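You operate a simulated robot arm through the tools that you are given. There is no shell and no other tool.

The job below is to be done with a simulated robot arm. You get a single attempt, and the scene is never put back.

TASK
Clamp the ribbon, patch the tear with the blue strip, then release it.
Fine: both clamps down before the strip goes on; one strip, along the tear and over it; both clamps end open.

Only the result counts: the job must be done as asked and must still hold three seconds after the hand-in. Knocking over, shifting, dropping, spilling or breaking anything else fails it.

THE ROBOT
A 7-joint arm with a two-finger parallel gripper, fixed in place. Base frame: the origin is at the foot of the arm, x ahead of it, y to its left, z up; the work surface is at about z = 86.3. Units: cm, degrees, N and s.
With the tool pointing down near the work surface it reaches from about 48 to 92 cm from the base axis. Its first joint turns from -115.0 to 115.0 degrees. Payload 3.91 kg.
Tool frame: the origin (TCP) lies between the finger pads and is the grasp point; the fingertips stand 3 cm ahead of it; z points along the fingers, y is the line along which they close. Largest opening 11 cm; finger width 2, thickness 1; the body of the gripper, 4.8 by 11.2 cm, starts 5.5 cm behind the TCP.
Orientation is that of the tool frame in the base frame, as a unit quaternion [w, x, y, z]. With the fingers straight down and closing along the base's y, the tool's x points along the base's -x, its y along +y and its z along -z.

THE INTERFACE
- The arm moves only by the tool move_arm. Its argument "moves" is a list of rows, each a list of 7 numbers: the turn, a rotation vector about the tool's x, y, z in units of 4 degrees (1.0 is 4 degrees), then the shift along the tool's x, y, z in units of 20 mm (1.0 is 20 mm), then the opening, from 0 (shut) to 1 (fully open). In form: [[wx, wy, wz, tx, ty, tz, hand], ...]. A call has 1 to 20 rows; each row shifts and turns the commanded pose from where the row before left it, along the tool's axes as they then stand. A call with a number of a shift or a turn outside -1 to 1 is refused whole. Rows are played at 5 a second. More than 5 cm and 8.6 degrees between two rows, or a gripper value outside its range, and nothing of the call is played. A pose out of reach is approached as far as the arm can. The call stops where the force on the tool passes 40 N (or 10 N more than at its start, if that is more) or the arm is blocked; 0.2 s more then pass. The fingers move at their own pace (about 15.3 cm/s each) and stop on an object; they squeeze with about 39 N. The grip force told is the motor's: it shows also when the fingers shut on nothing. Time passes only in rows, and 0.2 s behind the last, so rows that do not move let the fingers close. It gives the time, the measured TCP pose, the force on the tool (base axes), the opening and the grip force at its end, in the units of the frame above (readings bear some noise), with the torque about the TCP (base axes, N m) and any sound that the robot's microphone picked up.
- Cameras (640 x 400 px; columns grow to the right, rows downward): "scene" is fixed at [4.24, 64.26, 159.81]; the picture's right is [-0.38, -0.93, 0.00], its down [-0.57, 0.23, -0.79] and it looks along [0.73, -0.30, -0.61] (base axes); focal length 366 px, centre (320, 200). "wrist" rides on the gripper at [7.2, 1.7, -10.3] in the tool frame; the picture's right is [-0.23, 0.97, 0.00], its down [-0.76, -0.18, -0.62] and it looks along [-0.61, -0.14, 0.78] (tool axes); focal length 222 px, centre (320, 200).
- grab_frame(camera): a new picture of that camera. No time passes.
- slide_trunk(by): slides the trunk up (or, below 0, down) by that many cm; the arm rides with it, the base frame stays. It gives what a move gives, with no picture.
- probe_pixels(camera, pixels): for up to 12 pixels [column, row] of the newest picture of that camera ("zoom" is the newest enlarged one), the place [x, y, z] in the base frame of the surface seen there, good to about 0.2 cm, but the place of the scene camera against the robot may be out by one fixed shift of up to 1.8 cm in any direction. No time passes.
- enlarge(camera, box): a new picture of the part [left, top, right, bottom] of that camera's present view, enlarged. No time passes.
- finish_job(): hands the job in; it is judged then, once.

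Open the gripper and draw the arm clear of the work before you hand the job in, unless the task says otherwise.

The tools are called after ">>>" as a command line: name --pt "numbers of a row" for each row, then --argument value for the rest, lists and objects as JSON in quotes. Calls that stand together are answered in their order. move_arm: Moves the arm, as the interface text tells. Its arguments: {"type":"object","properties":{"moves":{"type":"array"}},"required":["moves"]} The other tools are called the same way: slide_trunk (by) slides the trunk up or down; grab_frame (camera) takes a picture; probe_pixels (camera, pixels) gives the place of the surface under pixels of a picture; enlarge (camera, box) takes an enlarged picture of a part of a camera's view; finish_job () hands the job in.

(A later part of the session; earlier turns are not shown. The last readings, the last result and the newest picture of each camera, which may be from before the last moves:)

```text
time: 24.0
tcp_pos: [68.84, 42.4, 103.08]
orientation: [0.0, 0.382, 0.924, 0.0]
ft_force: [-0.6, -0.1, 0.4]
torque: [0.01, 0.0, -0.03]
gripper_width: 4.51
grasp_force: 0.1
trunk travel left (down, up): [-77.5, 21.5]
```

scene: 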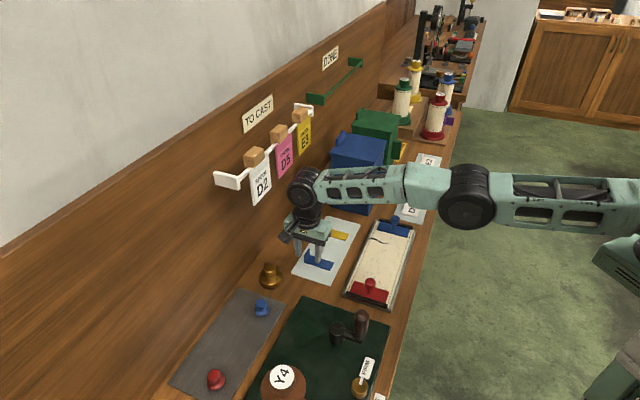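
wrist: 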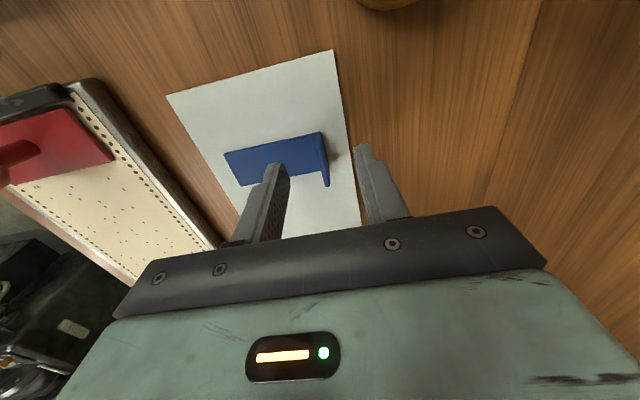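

The hand is at TCP z≈103, fingertips 11 cm above the tab. I slide the trunk down 9 cm; the hand should end at z≈94, still above the tab.

>>> slide_trunk --by -9

>>> grab_frame --camera "scene"

>>> grab_frame --camera "wrist"

```text
time: 25.2
tcp_pos: [68.85, 42.39, 93.99]
orientation: [0.001, 0.383, 0.924, 0.0]
ft_force: [-0.6, -0.3, -0.1]
torque: [0.0, 0.01, -0.03]
gripper_width: 4.51
grasp_force: 0.0
trunk travel left (down, up): [-68.5, 30.5]
```

```text
taken
```

scene: 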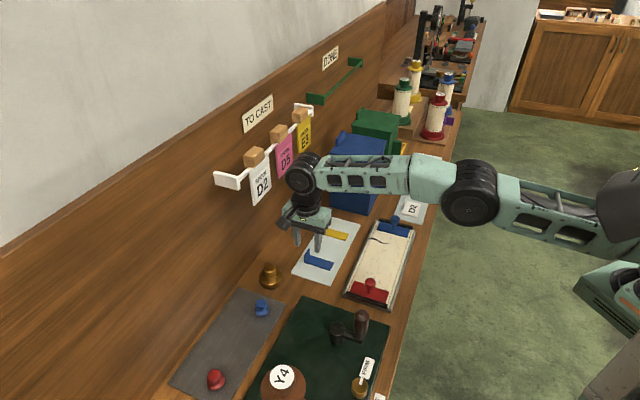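

```text
taken
```

wrist: 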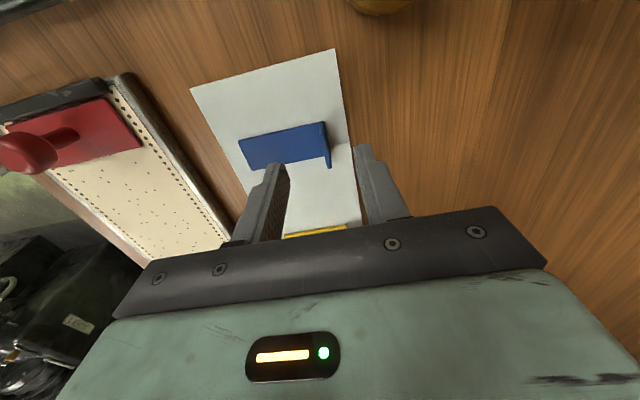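

TCP at u=18.7, v=78.7, z=94. I shift to u=18.9, v=79.2 and descend to z≈90 in steps.

>>> move_arm --pt "0 0 0 -0.095 0.27 0 0.41" --pt "0 0 0 0 0 0.5 0.41" --pt "0 0 0 0 0 0.5 0.41" --pt "0 0 0 0 0 0.5 0.41" --pt "0 0 0 0 0 0.5 0.41" --pt "0 0 0 0 0 0 0.41"

>>> enlarge --camera "wrist" --box '[200, 100, 420, 230]'

```text
time: 26.6
tcp_pos: [69.45, 42.58, 89.8]
orientation: [0.0, 0.382, 0.924, -0.001]
ft_force: [-0.9, 0.4, -0.4]
torque: [-0.01, 0.0, 0.01]
gripper_width: 4.5
grasp_force: 0.0
trunk travel left (down, up): [-68.5, 30.5]
```

```text
2.91 times, centred on (310, 165) of wrist
```

zoom: 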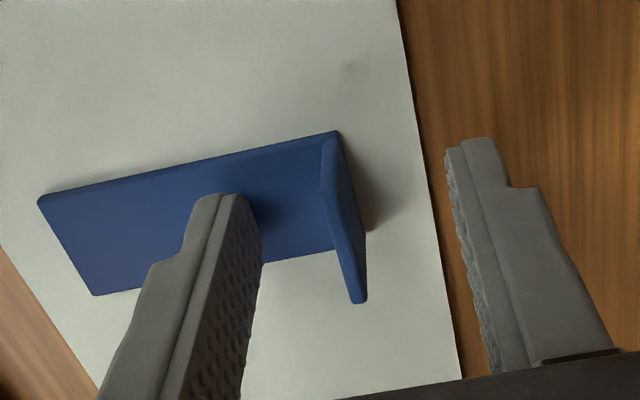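

TCP is now at u=19.0, v=79.2, fingertips z≈86.8, just above the strip's flat part. I close gradually on the tab.

>>> move_arm --pt "0 0 0 0 0 -0.05 0.3" --pt "0 0 0 0 0 0 0.2" --pt "0 0 0 0 0 0 0.12" --pt "0 0 0 0 0 0 0.07" --pt "0 0 0 0 0 0 0" --pt "0 0 0 0 0 0 0" --pt "0 0 0 0 0 0 0"

>>> enlarge --camera "wrist" --box '[200, 100, 420, 230]'

>>> enlarge --camera "scene" --box '[270, 190, 370, 290]'

```text
time: 28.2
tcp_pos: [69.39, 42.6, 90.02]
orientation: [0.0, 0.383, 0.924, 0.0]
ft_force: [0.0, 0.0, 0.3]
torque: [-0.02, 0.03, 0.0]
gripper_width: 0.22
grasp_force: 39.2
trunk travel left (down, up): [-68.5, 30.5]
```

```text
2.91 times, centred on (310, 165) of wrist
```

zoom: 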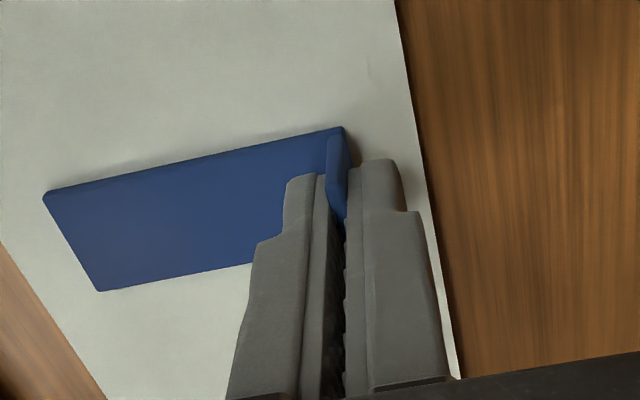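

```text
4.00 times, centred on (320, 240) of scene
```

zoom: 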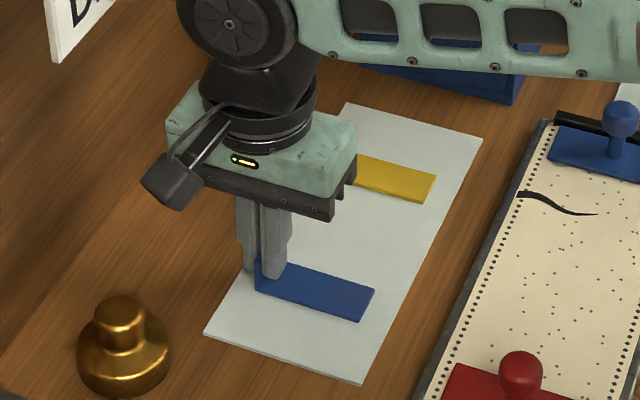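

The tab is gripped (opening 0.22 cm, 39 N). I lift slowly straight up and look.

>>> move_arm --pt "0 0 0 0 0 -0.15 0" --pt "0 0 0 0 0 -0.25 0" --pt "0 0 0 0 0 -0.4 0" --pt "0 0 0 0 0 -0.6 0" --pt "0 0 0 0 0 -0.8 0" --pt "0 0 0 0 0 -0.8 0"

>>> grab_frame --camera "wrist"

>>> enlarge --camera "scene" --box '[270, 180, 390, 290]'

```text
time: 29.6
tcp_pos: [69.29, 42.67, 96.08]
orientation: [0.0, 0.383, 0.924, 0.0]
ft_force: [0.9, -0.8, 0.0]
torque: [0.01, -0.03, 0.01]
gripper_width: 0.2
grasp_force: 39.3
trunk travel left (down, up): [-68.5, 30.5]
```

```text
taken
```

wrist: 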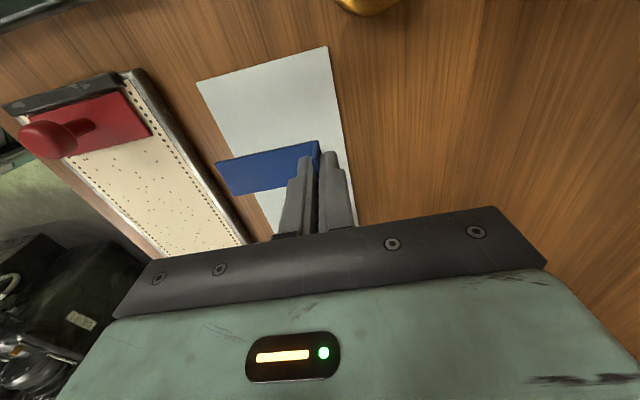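

```text
3.64 times, centred on (330, 235) of scene
```

zoom: 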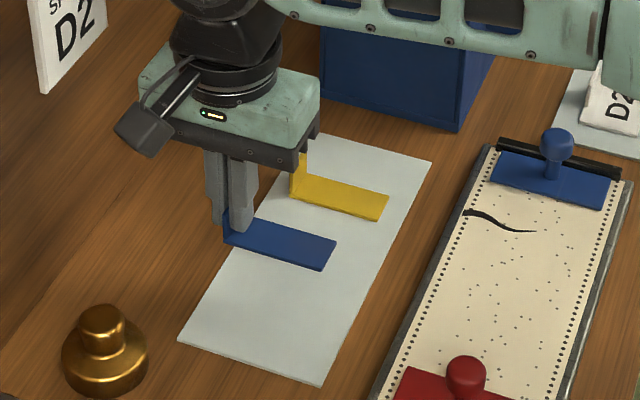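

The strip is held level. I enlarge the wrist view and probe its corners to learn its exact pose relative to the hand.

>>> enlarge --camera "wrist" --box '[200, 120, 360, 220]'

>>> probe_pixels --camera "wrist" --pixels '[[218, 163], [231, 193], [260, 175], [316, 145], [280, 160], [290, 180], [240, 170], [319, 143]]'

```text
4.00 times, centred on (280, 170) of wrist
```

zoom: 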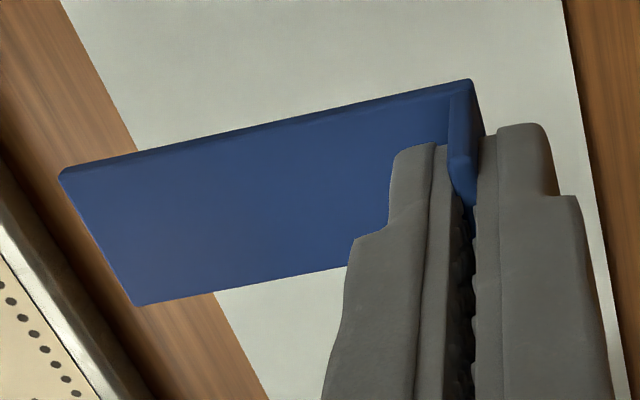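

```text
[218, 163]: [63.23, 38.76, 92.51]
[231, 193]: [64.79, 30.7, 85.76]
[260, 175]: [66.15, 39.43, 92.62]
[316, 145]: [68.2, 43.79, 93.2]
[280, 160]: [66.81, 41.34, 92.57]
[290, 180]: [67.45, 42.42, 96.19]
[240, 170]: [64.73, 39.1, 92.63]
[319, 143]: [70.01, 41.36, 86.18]
```

I probe the corners in this enlarged view: (68,178), (140,296), (462,90).

>>> probe_pixels --camera "zoom" --pixels '[[70, 180], [75, 185], [138, 295], [145, 298], [460, 92], [300, 265], [200, 160], [320, 130], [460, 140]]'

```text
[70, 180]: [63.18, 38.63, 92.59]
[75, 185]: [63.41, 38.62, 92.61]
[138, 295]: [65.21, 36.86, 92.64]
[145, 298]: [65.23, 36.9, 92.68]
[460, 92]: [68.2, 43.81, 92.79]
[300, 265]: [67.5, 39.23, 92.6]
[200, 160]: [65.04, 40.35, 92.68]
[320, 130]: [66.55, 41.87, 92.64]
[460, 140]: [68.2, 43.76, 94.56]
```

The strip spans TCP−7.15 to TCP+0.1 in v, centred within 0.1 cm in u, and its bottom is 3.85 below TCP. I carry it over to above the tear (TCP target u≈32.0, v≈66.3) at a safe height.

>>> move_arm --pt "0 0 0 0 -0.3 -0.6 0" --pt "0 0 0 -0.4 -0.5 -0.4 0" --pt "0 0 0 -0.8 -0.8 0 0" --pt "0 0 0 -0.8 -0.8 0 0" --pt "0 0 0 -0.8 -0.8 0 0" --pt "0 0 0 -0.8 -0.8 0 0" --pt "0 0 0 -0.8 -0.8 0 0" --pt "0 0 0 -0.8 -0.8 0 0" --pt "0 0 0 -0.8 -0.5 0 0" --pt "0 0 0 -0.55 -0.3 0 0" --pt "0 0 0 0 0 0 0"

>>> grab_frame --camera "wrist"

>>> enlarge --camera "scene" --box '[320, 180, 440, 290]'

```text
time: 32.0
tcp_pos: [69.67, 24.28, 98.02]
orientation: [0.0, 0.383, 0.924, 0.0]
ft_force: [0.3, -0.1, 0.1]
torque: [-0.01, 0.01, -0.05]
gripper_width: 0.22
grasp_force: 38.8
trunk travel left (down, up): [-68.5, 30.5]
```

```text
taken
```

wrist: 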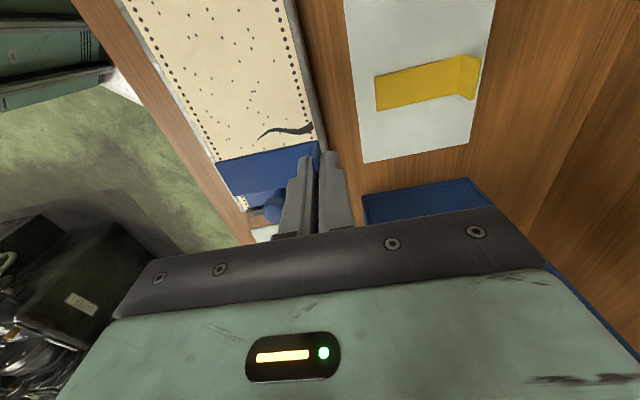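

```text
3.64 times, centred on (380, 235) of scene
```

zoom: 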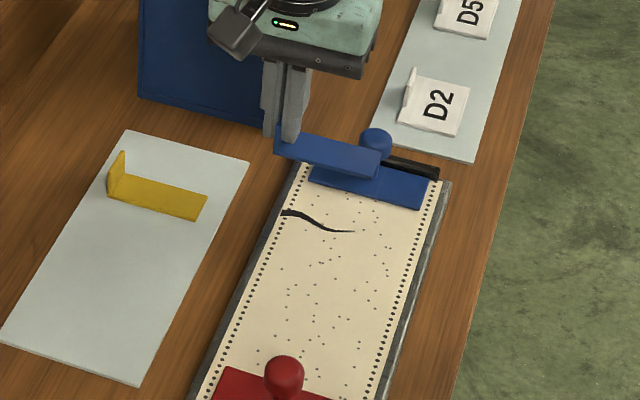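

TCP u=32.1, v=66.4, z=98. I re-probe the tear (262–313, 128–136) and the tray's rim (318–326) from this pose to fine-tune placement.

>>> enlarge --camera "wrist" --box '[200, 80, 350, 200]'

```text
3.33 times, centred on (275, 140) of wrist
```

zoom: 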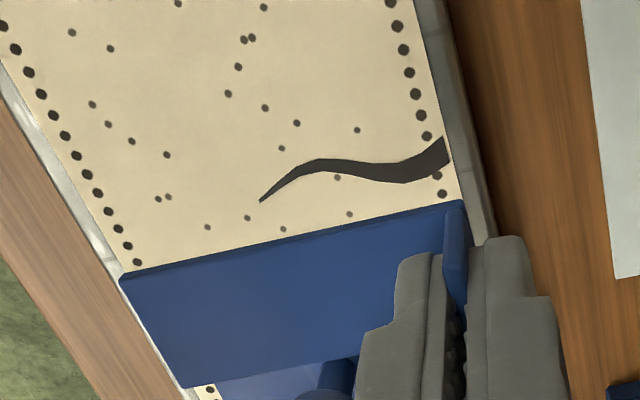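

I probe the tear's ends and bends, the ribbon edge and rim, and the held strip's corners in this zoom.

>>> probe_pixels --camera "zoom" --pixels '[[447, 152], [405, 177], [360, 169], [318, 163], [285, 178], [261, 201], [440, 100], [455, 100], [468, 130], [125, 278], [187, 383], [455, 208]]'

```text
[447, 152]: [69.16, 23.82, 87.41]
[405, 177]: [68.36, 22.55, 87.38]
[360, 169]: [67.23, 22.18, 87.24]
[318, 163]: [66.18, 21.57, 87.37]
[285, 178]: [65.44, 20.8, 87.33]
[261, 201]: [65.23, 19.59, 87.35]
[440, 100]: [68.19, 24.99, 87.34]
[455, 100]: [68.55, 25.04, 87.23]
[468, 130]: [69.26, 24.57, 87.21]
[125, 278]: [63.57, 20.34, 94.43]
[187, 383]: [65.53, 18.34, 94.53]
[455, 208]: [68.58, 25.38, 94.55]
```

The strip hovers exactly centred over the tear's line (strip u 30.6–33.4, v 59.3–66.5; tear u 31.5–32.5, v 60–65.8). I descend straight, slowing near contact.

>>> move_arm --pt "0 0 0 0 0 0.6 0" --pt "0 0 0 0 0 0.8 0" --pt "0 0 0 0 0 0.8 0" --pt "0 0 0 0 0 0.4 0" --pt "0 0 0 0 0 0.3 0" --pt "0 0 0 0 0 0.15 0" --pt "0 0 0 0 0 0 0"

>>> enlarge --camera "wrist" --box '[180, 50, 360, 200]'

>>> enlarge --camera "scene" --box '[340, 190, 430, 270]'

```text
time: 33.6
tcp_pos: [69.71, 24.44, 91.87]
orientation: [0.0, 0.383, 0.924, 0.0]
ft_force: [-0.2, -1.3, -0.2]
torque: [0.0, -0.01, 0.01]
gripper_width: 0.22
grasp_force: 38.7
trunk travel left (down, up): [-68.5, 30.5]
```

```text
2.67 times, centred on (270, 125) of wrist
```

zoom: 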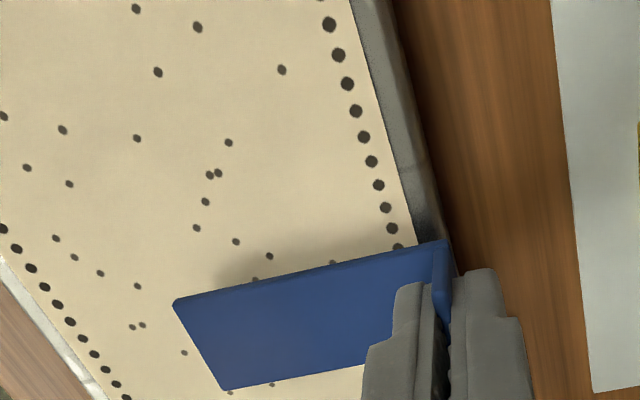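

```text
5.00 times, centred on (385, 230) of scene
```

zoom: 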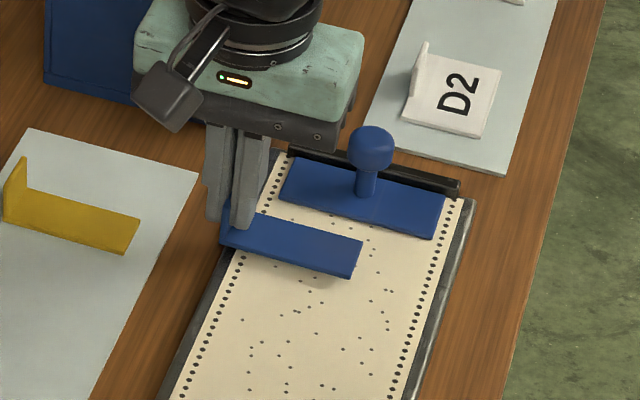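

TCP z=91.87, strip just above the ribbon with its shadow visible. v drifted to 66.57, so I probe the strip's corners before touching down.

>>> enlarge --camera "wrist" --box '[180, 50, 360, 200]'

>>> probe_pixels --camera "zoom" --pixels '[[180, 305], [227, 384], [435, 247], [300, 290], [250, 370], [412, 240], [425, 235]]'

```text
2.67 times, centred on (270, 125) of wrist
```

zoom: 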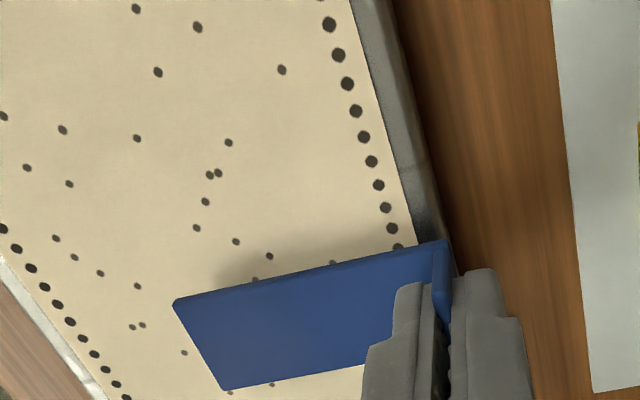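

```text
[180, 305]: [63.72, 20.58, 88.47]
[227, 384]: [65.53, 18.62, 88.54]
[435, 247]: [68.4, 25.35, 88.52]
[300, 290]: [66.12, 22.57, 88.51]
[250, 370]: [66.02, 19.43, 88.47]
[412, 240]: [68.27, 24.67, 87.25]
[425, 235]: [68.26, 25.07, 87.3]
```

The strip's free end is at v≈59.5 (tear end 59.98), so I shift −0.2 in v and +0.1 in u, then touch down in small steps.

>>> move_arm --pt "0 0 0 -0.05 -0.1 0 0" --pt "0 0 0 0 0 0 0" --pt "0 0 0 0 0 0.15 0" --pt "0 0 0 0 0 0.1 0" --pt "0 0 0 0 0 0.05 0" --pt "0 0 0 0 0 0.05 0" --pt "0 0 0 0 0 0 0"

>>> enlarge --camera "wrist" --box '[180, 50, 360, 200]'

>>> enlarge --camera "scene" --box '[340, 190, 430, 270]'

```text
time: 35.2
tcp_pos: [69.5, 24.1, 91.24]
orientation: [0.0, 0.383, 0.924, 0.001]
ft_force: [-0.1, -0.4, 0.5]
torque: [-0.01, 0.01, 0.01]
gripper_width: 0.2
grasp_force: 39.1
trunk travel left (down, up): [-68.5, 30.5]
```

```text
2.67 times, centred on (270, 125) of wrist
```

zoom: 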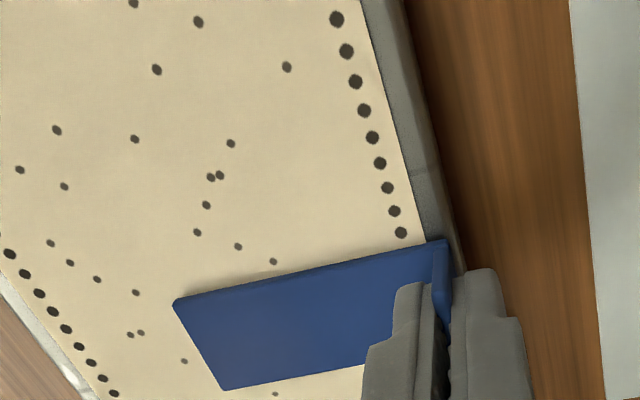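

```text
5.00 times, centred on (385, 230) of scene
```

zoom: 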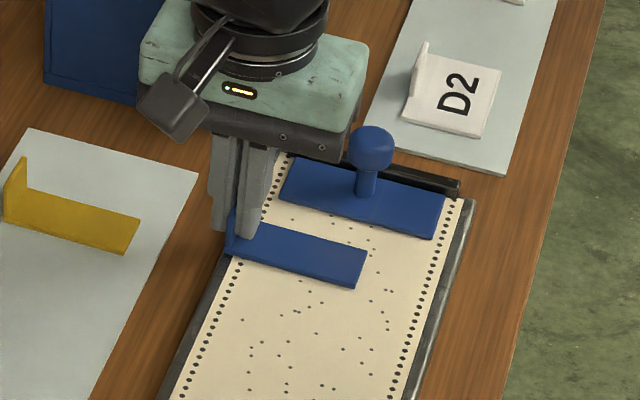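

TCP u=32.1, v=66.2, z=91.24, practically touching. I probe the corners once more before pressing.

>>> enlarge --camera "wrist" --box '[180, 50, 360, 200]'

>>> probe_pixels --camera "zoom" --pixels '[[180, 305], [227, 384], [435, 247], [300, 290], [250, 370], [185, 290], [240, 392]]'

```text
2.67 times, centred on (270, 125) of wrist
```

zoom: 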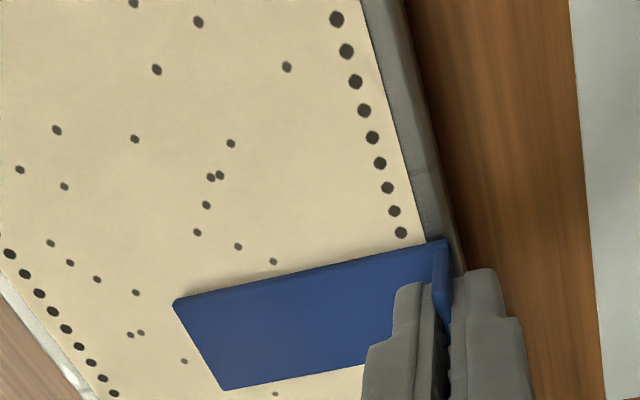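

```text
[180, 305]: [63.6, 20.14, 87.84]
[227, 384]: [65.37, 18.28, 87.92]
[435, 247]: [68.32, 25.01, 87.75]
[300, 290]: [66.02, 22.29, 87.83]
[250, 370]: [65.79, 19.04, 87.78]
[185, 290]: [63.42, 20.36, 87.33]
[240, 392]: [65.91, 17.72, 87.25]
```

Strip: u 30.7–33.3, v 59.15–66.3 — covering the whole tear. I press down in 0.1 cm steps until a firm contact force shows.

>>> move_arm --pt "0 0 0 0 0 0.05 0" --pt "0 0 0 0 0 0.05 0" --pt "0 0 0 0 0 0.05 0" --pt "0 0 0 0 0 0 0"

```text
time: 36.2
tcp_pos: [69.46, 24.09, 90.99]
orientation: [0.001, 0.382, 0.924, 0.001]
ft_force: [0.1, 0.6, 7.8]
torque: [-0.03, 0.03, 0.0]
gripper_width: 0.19
grasp_force: 38.7
trunk travel left (down, up): [-68.5, 30.5]
```

Contact: 7.8 N upward. I press slightly further and hold a moment for the strip to set.

>>> move_arm --pt "0 0 0 0 0 0.04 0" --pt "0 0 0 0 0 0 0" --pt "0 0 0 0 0 0 0" --pt "0 0 0 0 0 0 0"

>>> enlarge --camera "scene" --box '[340, 190, 430, 270]'

```text
time: 37.2
tcp_pos: [69.43, 24.12, 90.95]
orientation: [0.0, 0.383, 0.924, 0.002]
ft_force: [1.0, 2.2, 20.6]
torque: [-0.03, 0.05, -0.04]
gripper_width: 0.19
grasp_force: 38.6
trunk travel left (down, up): [-68.5, 30.5]
```

```text
5.00 times, centred on (385, 230) of scene
```

zoom: 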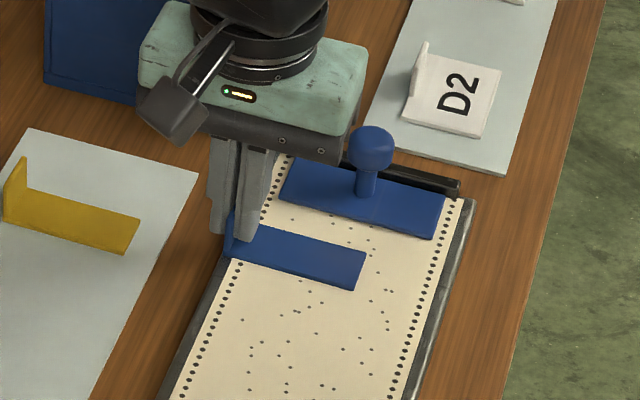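

Pressed with 20 N. I ease the pressure slightly and open the fingers gently, then check that the strip stays put.

>>> move_arm --pt "0 0 0 0 0 -0.05 0" --pt "0 0 0 0 0 0 0" --pt "0 0 0 0 0 0 0.06" --pt "0 0 0 0 0 0 0.12" --pt "0 0 0 0 0 0 0.2" --pt "0 0 0 0 0 0 0.25"

>>> enlarge --camera "wrist" --box '[180, 50, 400, 200]'

>>> enlarge --camera "scene" --box '[340, 190, 430, 270]'

```text
time: 38.6
tcp_pos: [69.55, 23.97, 90.94]
orientation: [-0.001, 0.383, 0.924, 0.0]
ft_force: [-1.3, 0.0, 0.0]
torque: [-0.01, -0.03, 0.01]
gripper_width: 2.75
grasp_force: 0.1
trunk travel left (down, up): [-68.5, 30.5]
```

```text
2.67 times, centred on (290, 125) of wrist
```

zoom: 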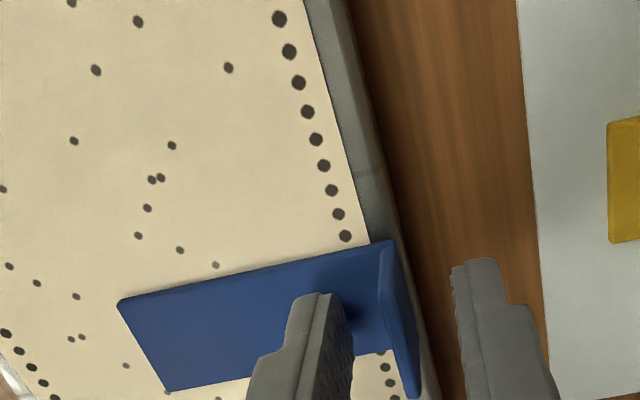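

```text
5.00 times, centred on (385, 230) of scene
```

zoom: 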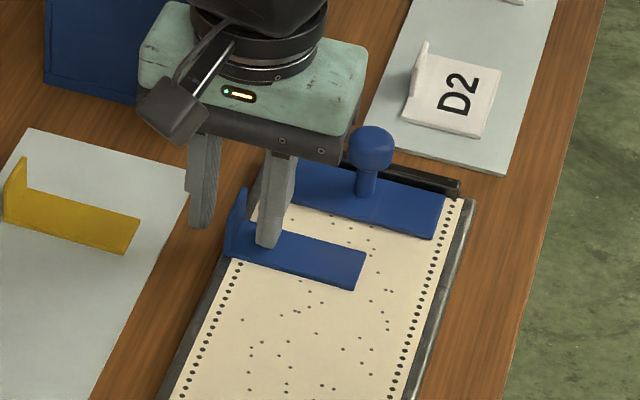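

The strip lies on the ribbon with the tab free between the fingers. I raise the hand straight up clear of the tab.

>>> move_arm --pt "0 0 0 0 0 -0.3 0.25" --pt "0 0 0 0 0 -0.6 0.25" --pt "0 0 0 0 0 -1 0.25" --pt "0 0 0 0 0 -1 0.25" --pt "0 0 0 0 0 -1 0.25"

>>> grab_frame --camera "wrist"

>>> enlarge --camera "scene" --box '[330, 190, 430, 310]'

```text
time: 39.9
tcp_pos: [69.61, 24.01, 98.88]
orientation: [0.0, 0.383, 0.924, -0.001]
ft_force: [0.6, -0.5, 0.0]
torque: [-0.01, 0.02, 0.01]
gripper_width: 2.76
grasp_force: 0.1
trunk travel left (down, up): [-68.5, 30.5]
```

```text
taken
```

wrist: 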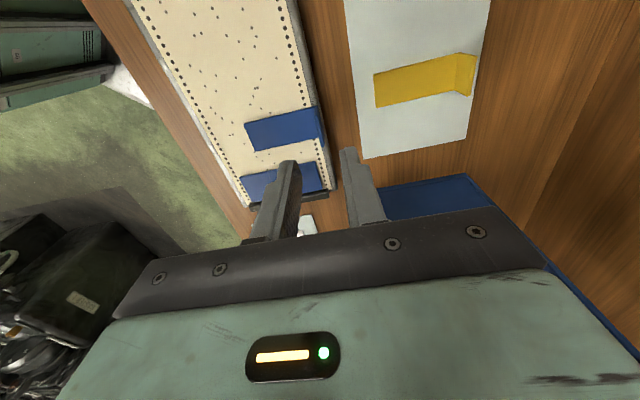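

```text
3.33 times, centred on (380, 250) of scene
```

zoom: 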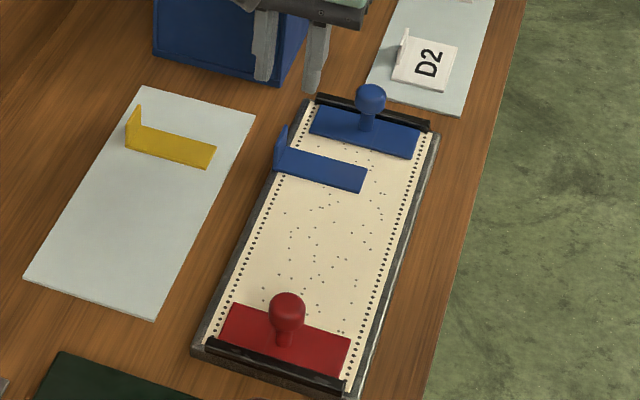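

The strip sits across the ribbon near the blue clamp. I verify its final place by probing its corners in an enlarged wrist view.

>>> enlarge --camera "wrist" --box '[220, 85, 350, 185]'

>>> probe_pixels --camera "wrist" --pixels '[[246, 124], [258, 149], [313, 110], [317, 137], [280, 130], [318, 120], [315, 155], [245, 180], [275, 185], [320, 185]]'

```text
4.00 times, centred on (285, 135) of wrist
```

zoom: 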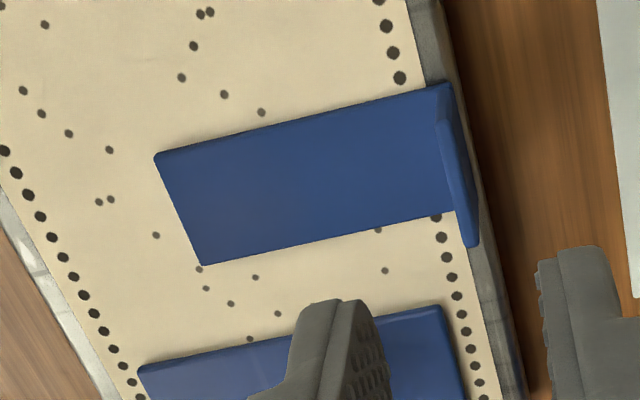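

```text
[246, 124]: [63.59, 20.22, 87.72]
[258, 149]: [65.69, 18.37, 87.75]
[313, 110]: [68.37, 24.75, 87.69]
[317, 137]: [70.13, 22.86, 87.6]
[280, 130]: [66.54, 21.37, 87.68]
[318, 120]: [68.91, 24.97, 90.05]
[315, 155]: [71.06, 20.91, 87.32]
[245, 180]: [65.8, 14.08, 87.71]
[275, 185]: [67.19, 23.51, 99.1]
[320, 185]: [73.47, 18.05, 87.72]
```

The strip is flat at z≈87.7 covering u 30.7–33.4, v 59.3–66.3. For good adhesion I also press its middle vertically with the closed fingers: first move over it (v≈62.6) and descend near.

>>> move_arm --pt "0 0 0 0.12 -0.9 0 0" --pt "0 0 0 0 -0.9 0 0" --pt "0 0 0 0 0 0 0" --pt "0 0 0 0 0 0.9 0" --pt "0 0 0 0 0 0.9 0" --pt "0 0 0 0 0 0.9 0" --pt "0 0 0 0 0 0.9 0" --pt "0 0 0 0 0 0.15 0" --pt "0 0 0 0 0 0.1 0"

>>> enlarge --camera "wrist" --box '[220, 85, 420, 225]'

```text
time: 41.9
tcp_pos: [66.82, 21.76, 91.03]
orientation: [0.0, 0.382, 0.924, 0.0]
ft_force: [-0.6, -0.8, 0.2]
torque: [0.02, -0.01, -0.05]
gripper_width: 0.01
grasp_force: 37.7
trunk travel left (down, up): [-68.5, 30.5]
```

```text
2.86 times, centred on (320, 155) of wrist
```

zoom: 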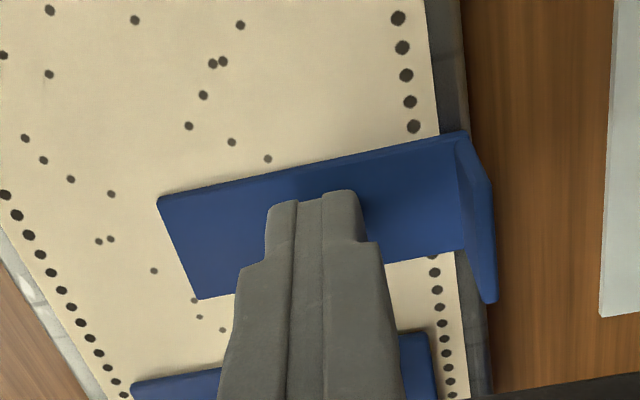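

The closed fingertips are 0.3 cm above the strip's middle. I press down in 0.1 cm steps.

>>> move_arm --pt "0 0 0 0 0 0.1 0" --pt "0 0 0 0 0 0.05 0" --pt "0 0 0 0 0 0.04 0" --pt "0 0 0 0 0 0 0"

```text
time: 42.9
tcp_pos: [66.81, 21.78, 90.71]
orientation: [0.0, 0.382, 0.924, 0.0]
ft_force: [-1.3, -0.2, -0.2]
torque: [-0.02, -0.01, 0.05]
gripper_width: 0.0
grasp_force: 37.8
trunk travel left (down, up): [-68.5, 30.5]
```

Fingertips at z≈87.7 with no force yet, right at the strip's surface. I continue with tiny steps.

>>> move_arm --pt "0 0 0 0 0 0.04 0" --pt "0 0 0 0 0 0.03 0" --pt "0 0 0 0 0 0 0"

```text
time: 43.6
tcp_pos: [66.88, 21.67, 90.71]
orientation: [0.001, 0.382, 0.924, 0.0]
ft_force: [1.8, 0.3, 14.0]
torque: [0.02, -0.04, 0.02]
gripper_width: 0.03
grasp_force: 38.0
trunk travel left (down, up): [-68.5, 30.5]
```

The press gave 14 N on the strip's middle. I now lift off, and move the closed fingers to a spot just inside the blue knob (u≈34.9, v≈60.4) at a height clear of the knobs.

>>> move_arm --pt "0 0 0 0 0 -0.2 0" --pt "0 0 0 0 0 -0.8 0" --pt "0 0 0 0 0 -1 0" --pt "0 0 0 0 0 -1 0" --pt "0 0 0 -0.7 -0.55 0 0" --pt "0 0 0 -0.7 -0.55 0 0" --pt "0 0 0 0 0 0 0"

>>> grab_frame --camera "wrist"

>>> enlarge --camera "scene" --box '[340, 180, 440, 270]'

```text
time: 45.2
tcp_pos: [67.28, 18.15, 96.56]
orientation: [0.0, 0.383, 0.924, 0.0]
ft_force: [0.7, -0.2, 0.6]
torque: [0.02, -0.01, 0.0]
gripper_width: 0.0
grasp_force: 37.4
trunk travel left (down, up): [-68.5, 30.5]
```

```text
taken
```

wrist: 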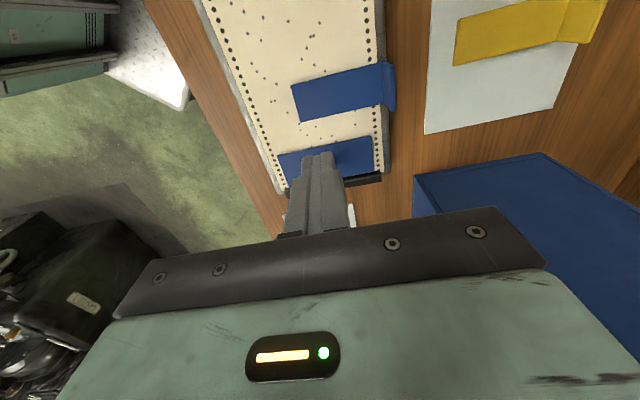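

```text
4.44 times, centred on (390, 225) of scene
```

zoom: 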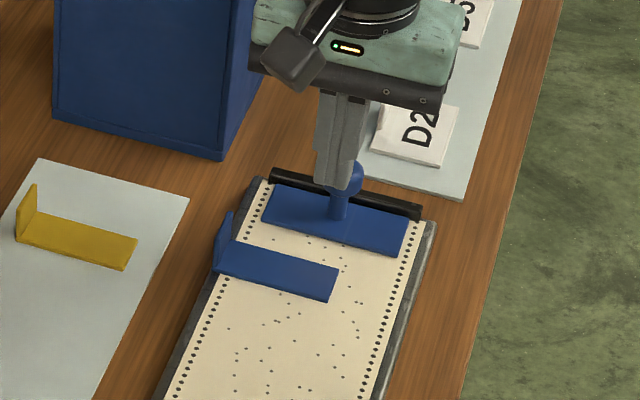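

TCP at u=34.7, v=60.4; the leading face is ~0.9 cm short of the knob. I lower to fingertips z≈91.0 and check the position against the knob.

>>> move_arm --pt "0 0 0 0 0 0.64 0" --pt "0 0 0 0 0 0.64 0" --pt "0 0 0 0 0 0 0"

>>> enlarge --camera "scene" --box '[340, 180, 440, 270]'

>>> enlarge --camera "wrist" --box '[220, 85, 420, 225]'

```text
time: 46.0
tcp_pos: [67.27, 18.18, 93.99]
orientation: [-0.001, 0.383, 0.924, 0.0]
ft_force: [-0.3, 0.1, 0.0]
torque: [-0.03, 0.0, -0.03]
gripper_width: 0.0
grasp_force: 37.9
trunk travel left (down, up): [-68.5, 30.5]
```

```text
4.44 times, centred on (390, 225) of scene
```

zoom: 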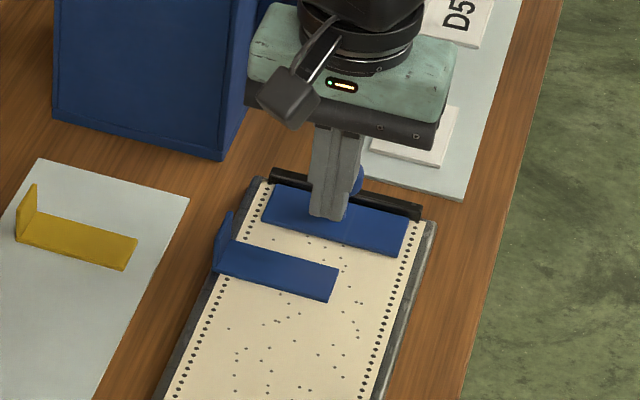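

```text
2.86 times, centred on (320, 155) of wrist
```

zoom: 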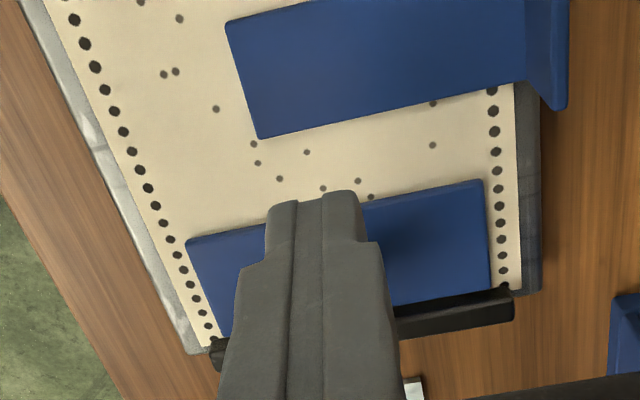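

The fingers stand just in front of the blue knob. I push outward (+u) in 0.3 cm steps, watching force.

>>> move_arm --pt "0 0 0 -0.15 0 0 0" --pt "0 0 0 -0.15 0 0 0" --pt "0 0 0 -0.15 0 0 0" --pt "0 0 0 -0.15 0 0 0" --pt "0 0 0 -0.15 0 0 0" --pt "0 0 0 -0.15 0 0 0"

>>> enlarge --camera "scene" --box '[340, 180, 440, 270]'

>>> enlarge --camera "wrist" --box '[220, 85, 420, 225]'

```text
time: 47.5
tcp_pos: [68.6, 17.07, 94.06]
orientation: [-0.001, 0.383, 0.924, 0.0]
ft_force: [-1.0, 0.4, -0.4]
torque: [0.01, -0.01, 0.02]
gripper_width: 0.0
grasp_force: 37.3
trunk travel left (down, up): [-68.5, 30.5]
```

```text
4.44 times, centred on (390, 225) of scene
```

zoom: 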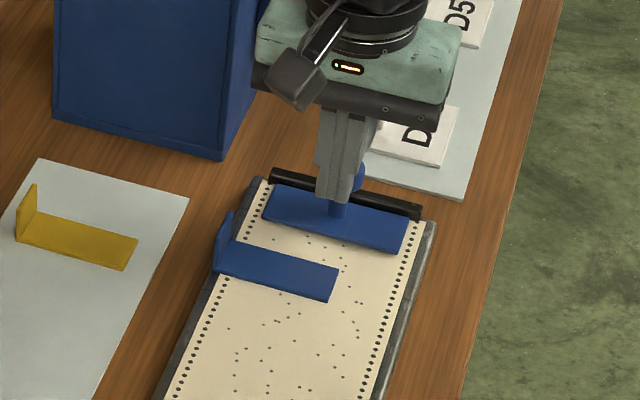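

```text
2.86 times, centred on (320, 155) of wrist
```

zoom: 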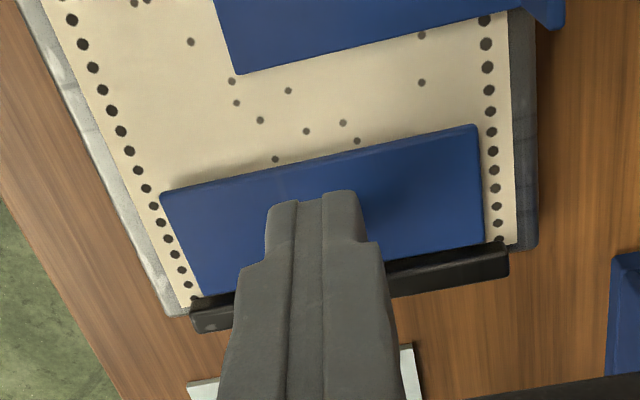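

The flap has started to lift with negligible force (TCP u≈36.4). I continue pushing outward.

>>> move_arm --pt "0 0 0 -0.15 -0.01 0 0" --pt "0 0 0 -0.15 -0.01 0 0" --pt "0 0 0 -0.15 0 0 0" --pt "0 0 0 -0.15 0 0 0" --pt "0 0 0 -0.15 0 0 0"

>>> enlarge --camera "scene" --box '[340, 180, 440, 270]'

>>> enlarge --camera "wrist" --box '[220, 85, 420, 225]'

```text
time: 48.6
tcp_pos: [69.55, 15.82, 94.03]
orientation: [0.0, 0.382, 0.924, 0.0]
ft_force: [-0.3, -1.1, 1.3]
torque: [0.0, -0.02, 0.0]
gripper_width: 0.0
grasp_force: 37.8
trunk travel left (down, up): [-68.5, 30.5]
```

```text
4.44 times, centred on (390, 225) of scene
```

zoom: 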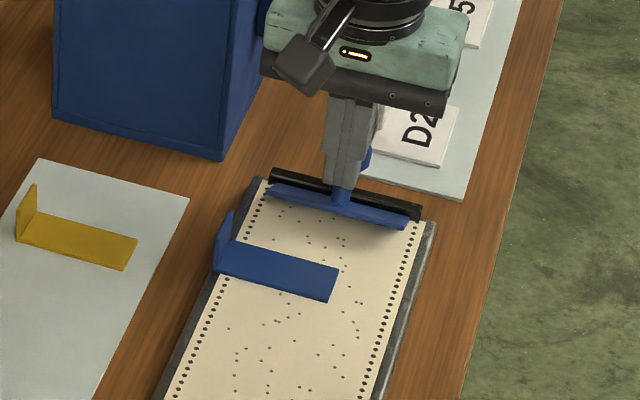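

```text
2.86 times, centred on (320, 155) of wrist
```

zoom: 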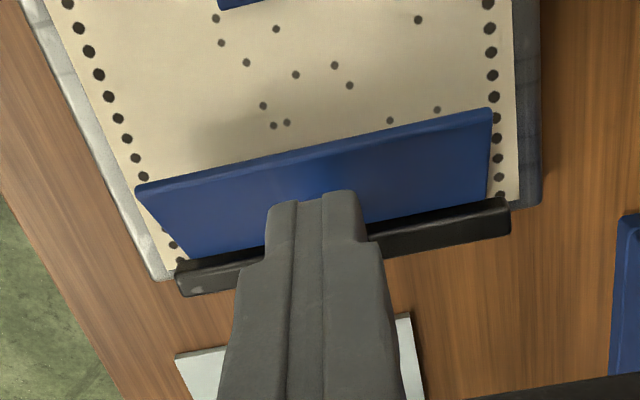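

The blue flap is raised to perhaps 40° (free edge bright in wrist zoom at (490,115)). I push another 0.6 cm gently to reach the open stop.

>>> move_arm --pt "0 0 0 -0.1 0 0 0" --pt "0 0 0 -0.1 0 0 0" --pt "0 0 0 -0.1 0 0 0" --pt "0 0 0 0 0 0 0"

>>> enlarge --camera "scene" --box '[340, 180, 440, 270]'

>>> enlarge --camera "wrist" --box '[220, 85, 420, 225]'

```text
time: 49.6
tcp_pos: [70.0, 15.39, 94.07]
orientation: [0.0, 0.383, 0.924, 0.0]
ft_force: [0.0, -0.9, 1.1]
torque: [-0.02, 0.01, 0.01]
gripper_width: 0.0
grasp_force: 37.0
trunk travel left (down, up): [-68.5, 30.5]
```

```text
4.44 times, centred on (390, 225) of scene
```

zoom: 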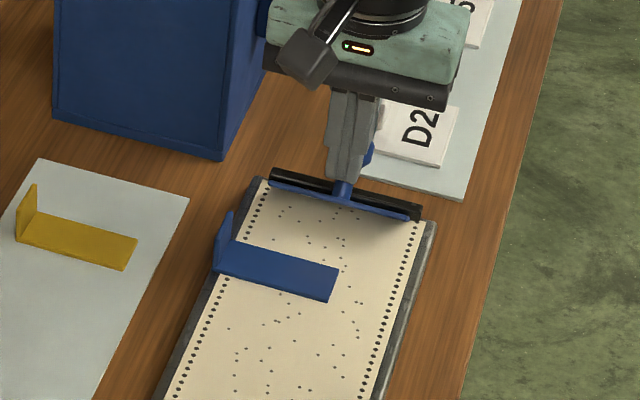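

```text
2.86 times, centred on (320, 155) of wrist
```

zoom: 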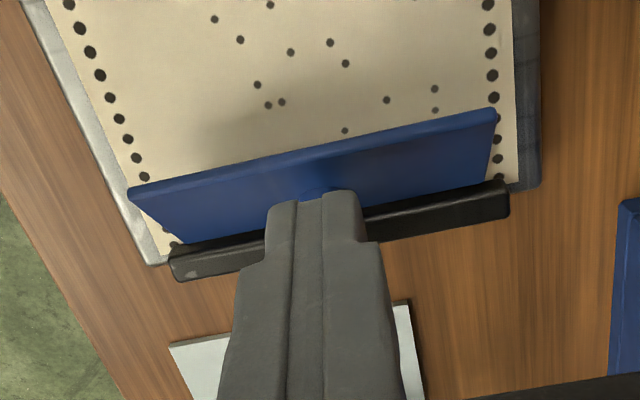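

TCP u≈38.6. I probe the flap's free edge (140,192), (485,115) to learn the current opening angle.

>>> probe_pixels --camera "zoom" --pixels '[[140, 193], [300, 157], [485, 117], [250, 230], [440, 170], [200, 265], [480, 200]]'

```text
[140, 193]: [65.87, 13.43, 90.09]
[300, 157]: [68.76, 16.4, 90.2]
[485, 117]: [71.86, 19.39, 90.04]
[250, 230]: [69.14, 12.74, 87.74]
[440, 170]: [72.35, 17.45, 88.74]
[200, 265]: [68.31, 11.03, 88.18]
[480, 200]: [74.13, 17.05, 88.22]
```

Free edge is at z≈90.1, versus 90.65 at the original open pose, so a little more is needed. I push another 0.5 cm gently.

>>> move_arm --pt "0 0 0 -0.09 0 0 0" --pt "0 0 0 -0.09 0 0 0" --pt "0 0 0 -0.08 0 0 0" --pt "0 0 0 0 0 0 0"

>>> enlarge --camera "wrist" --box '[220, 85, 420, 225]'

>>> probe_pixels --camera "zoom" --pixels '[[140, 193], [240, 170], [300, 157], [460, 120], [480, 117], [440, 150]]'

```text
time: 50.6
tcp_pos: [70.38, 15.06, 94.13]
orientation: [0.0, 0.383, 0.924, 0.0]
ft_force: [-0.1, 0.0, -0.6]
torque: [-0.03, 0.05, -0.01]
gripper_width: 0.0
grasp_force: 38.0
trunk travel left (down, up): [-68.5, 30.5]
```

```text
2.86 times, centred on (320, 155) of wrist
```

zoom: 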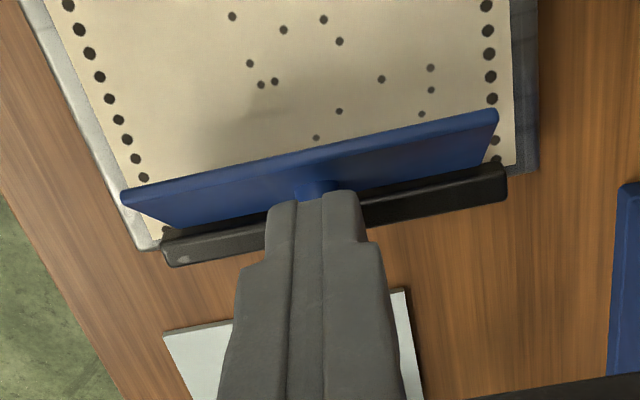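

```text
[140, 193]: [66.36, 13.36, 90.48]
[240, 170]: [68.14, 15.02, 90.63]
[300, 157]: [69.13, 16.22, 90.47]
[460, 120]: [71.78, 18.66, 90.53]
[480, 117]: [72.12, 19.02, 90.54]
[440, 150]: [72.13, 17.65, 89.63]
```

Free edge now z≈90.55, nearly the original open height, still no resistance. One more 0.25 cm push.

>>> move_arm --pt "0 0 0 -0.06 0 0 0" --pt "0 0 0 -0.06 0 0 0" --pt "0 0 0 0 0 0 0"

>>> enlarge --camera "wrist" --box '[220, 85, 420, 225]'

>>> probe_pixels --camera "zoom" --pixels '[[140, 193], [240, 170], [300, 157], [460, 120], [480, 117], [440, 150]]'

```text
time: 51.5
tcp_pos: [70.5, 14.9, 94.1]
orientation: [-0.001, 0.383, 0.924, 0.001]
ft_force: [-0.6, 0.0, 1.1]
torque: [0.0, -0.04, 0.03]
gripper_width: 0.0
grasp_force: 37.6
trunk travel left (down, up): [-68.5, 30.5]
```

```text
2.86 times, centred on (320, 155) of wrist
```

zoom: 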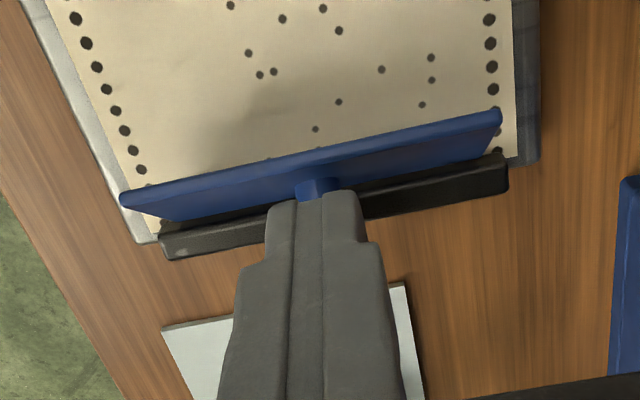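

```text
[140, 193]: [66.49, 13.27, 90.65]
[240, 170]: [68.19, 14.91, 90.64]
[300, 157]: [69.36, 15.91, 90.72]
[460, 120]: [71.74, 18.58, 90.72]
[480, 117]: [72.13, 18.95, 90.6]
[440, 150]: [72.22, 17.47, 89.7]
```

The blue flap's free edge matches its original open pose (u≈37.7, z≈90.65). I back off 0.4 cm inward, then lift straight up and check it stays open.

>>> move_arm --pt "0 0 0 0.1 0 -0.05 0" --pt "0 0 0 0.1 0 -0.05 0" --pt "0 0 0 0 0 -0.5 0" --pt "0 0 0 0 0 -1 0" --pt "0 0 0 0 0 -1 0" --pt "0 0 0 0 0 0 0"

>>> grab_frame --camera "wrist"

>>> enlarge --camera "scene" --box '[340, 180, 440, 270]'

```text
time: 52.9
tcp_pos: [70.24, 15.13, 99.22]
orientation: [0.0, 0.383, 0.924, 0.0]
ft_force: [0.2, 0.0, 0.1]
torque: [-0.03, 0.03, -0.01]
gripper_width: 0.0
grasp_force: 37.4
trunk travel left (down, up): [-68.5, 30.5]
```

```text
taken
```

wrist: 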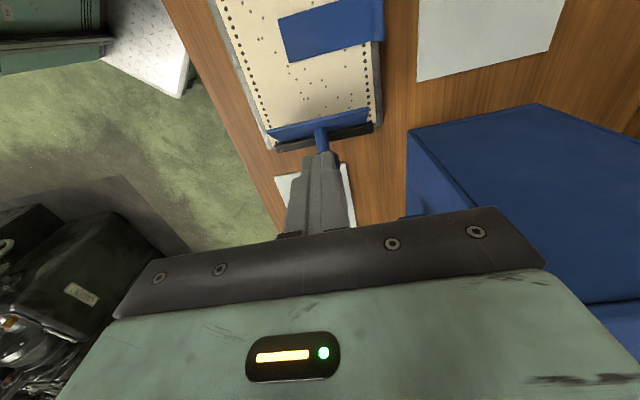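

```text
4.44 times, centred on (390, 225) of scene
```

zoom: 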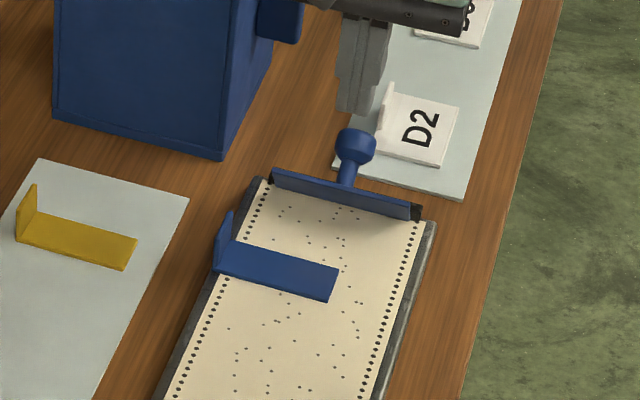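

Blue is open and stays; the strip is undisturbed. I now travel to just inside the red knob (u≈17, v≈60.4) at the same height.

>>> move_arm --pt "0 0 0 0.6 0 0 0" --pt "0 0 0 0.95 0 0 0" --pt "0 0 0 0.95 0 0 0" --pt "0 0 0 0.95 0 0 0" --pt "0 0 0 0.95 0 0 0" --pt "0 0 0 0.95 0 0 0" --pt "0 0 0 0.95 0 0 0" --pt "0 0 0 0.95 0 0 0" --pt "0 0 0 0.95 0 0 0" --pt "0 0 0 0.95 0 0 0" --pt "0 0 0 0.95 0 0 0" --pt "0 0 0 0.85 0 0 0" --pt "0 0 0 0 0 0 0"

>>> grab_frame --camera "wrist"

>>> grab_frame --camera "scene"

```text
time: 55.6
tcp_pos: [54.8, 30.69, 99.17]
orientation: [-0.001, 0.383, 0.924, 0.0]
ft_force: [0.4, -0.5, 0.0]
torque: [-0.01, -0.01, 0.0]
gripper_width: 0.0
grasp_force: 37.7
trunk travel left (down, up): [-68.5, 30.5]
```

```text
taken
```

wrist: 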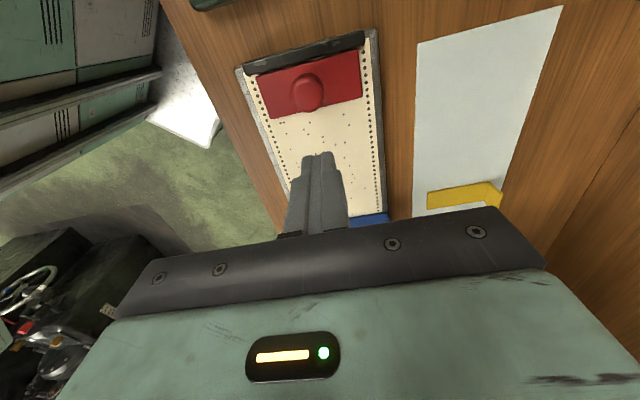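

```text
taken
```

scene: 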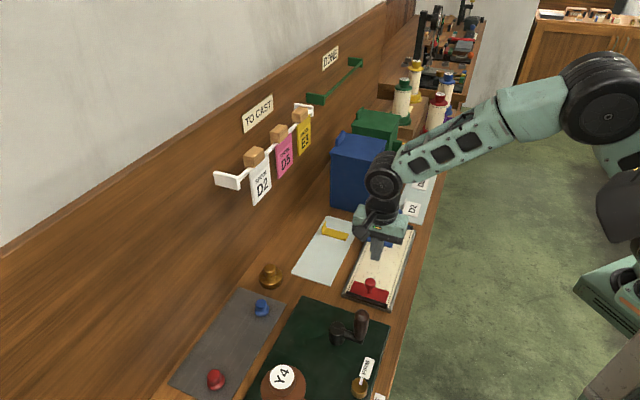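

TCP u=17.05, v=60.45. I probe the red knob (wrist (307,92)) to confirm its place before lowering.

>>> probe_pixels --camera "wrist" --pixels '[[308, 85], [308, 95], [295, 95], [320, 90], [308, 105], [275, 110], [355, 90]]'

>>> enlarge --camera "wrist" --box '[230, 20, 400, 180]'

```text
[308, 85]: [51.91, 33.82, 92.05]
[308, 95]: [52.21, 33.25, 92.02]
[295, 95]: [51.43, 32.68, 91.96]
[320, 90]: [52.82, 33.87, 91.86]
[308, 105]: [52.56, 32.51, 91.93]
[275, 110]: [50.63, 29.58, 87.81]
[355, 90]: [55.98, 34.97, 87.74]
```

```text
2.50 times, centred on (315, 100) of wrist
```

zoom: 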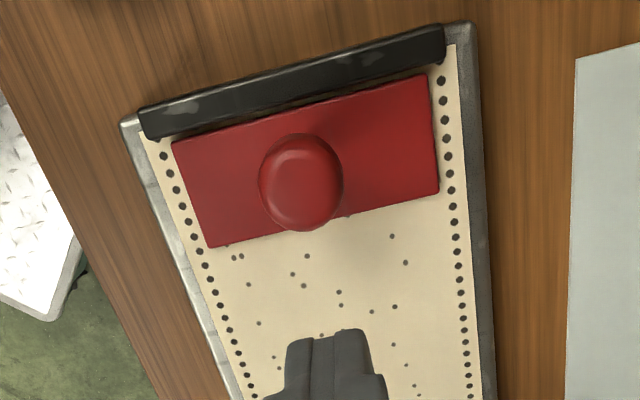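

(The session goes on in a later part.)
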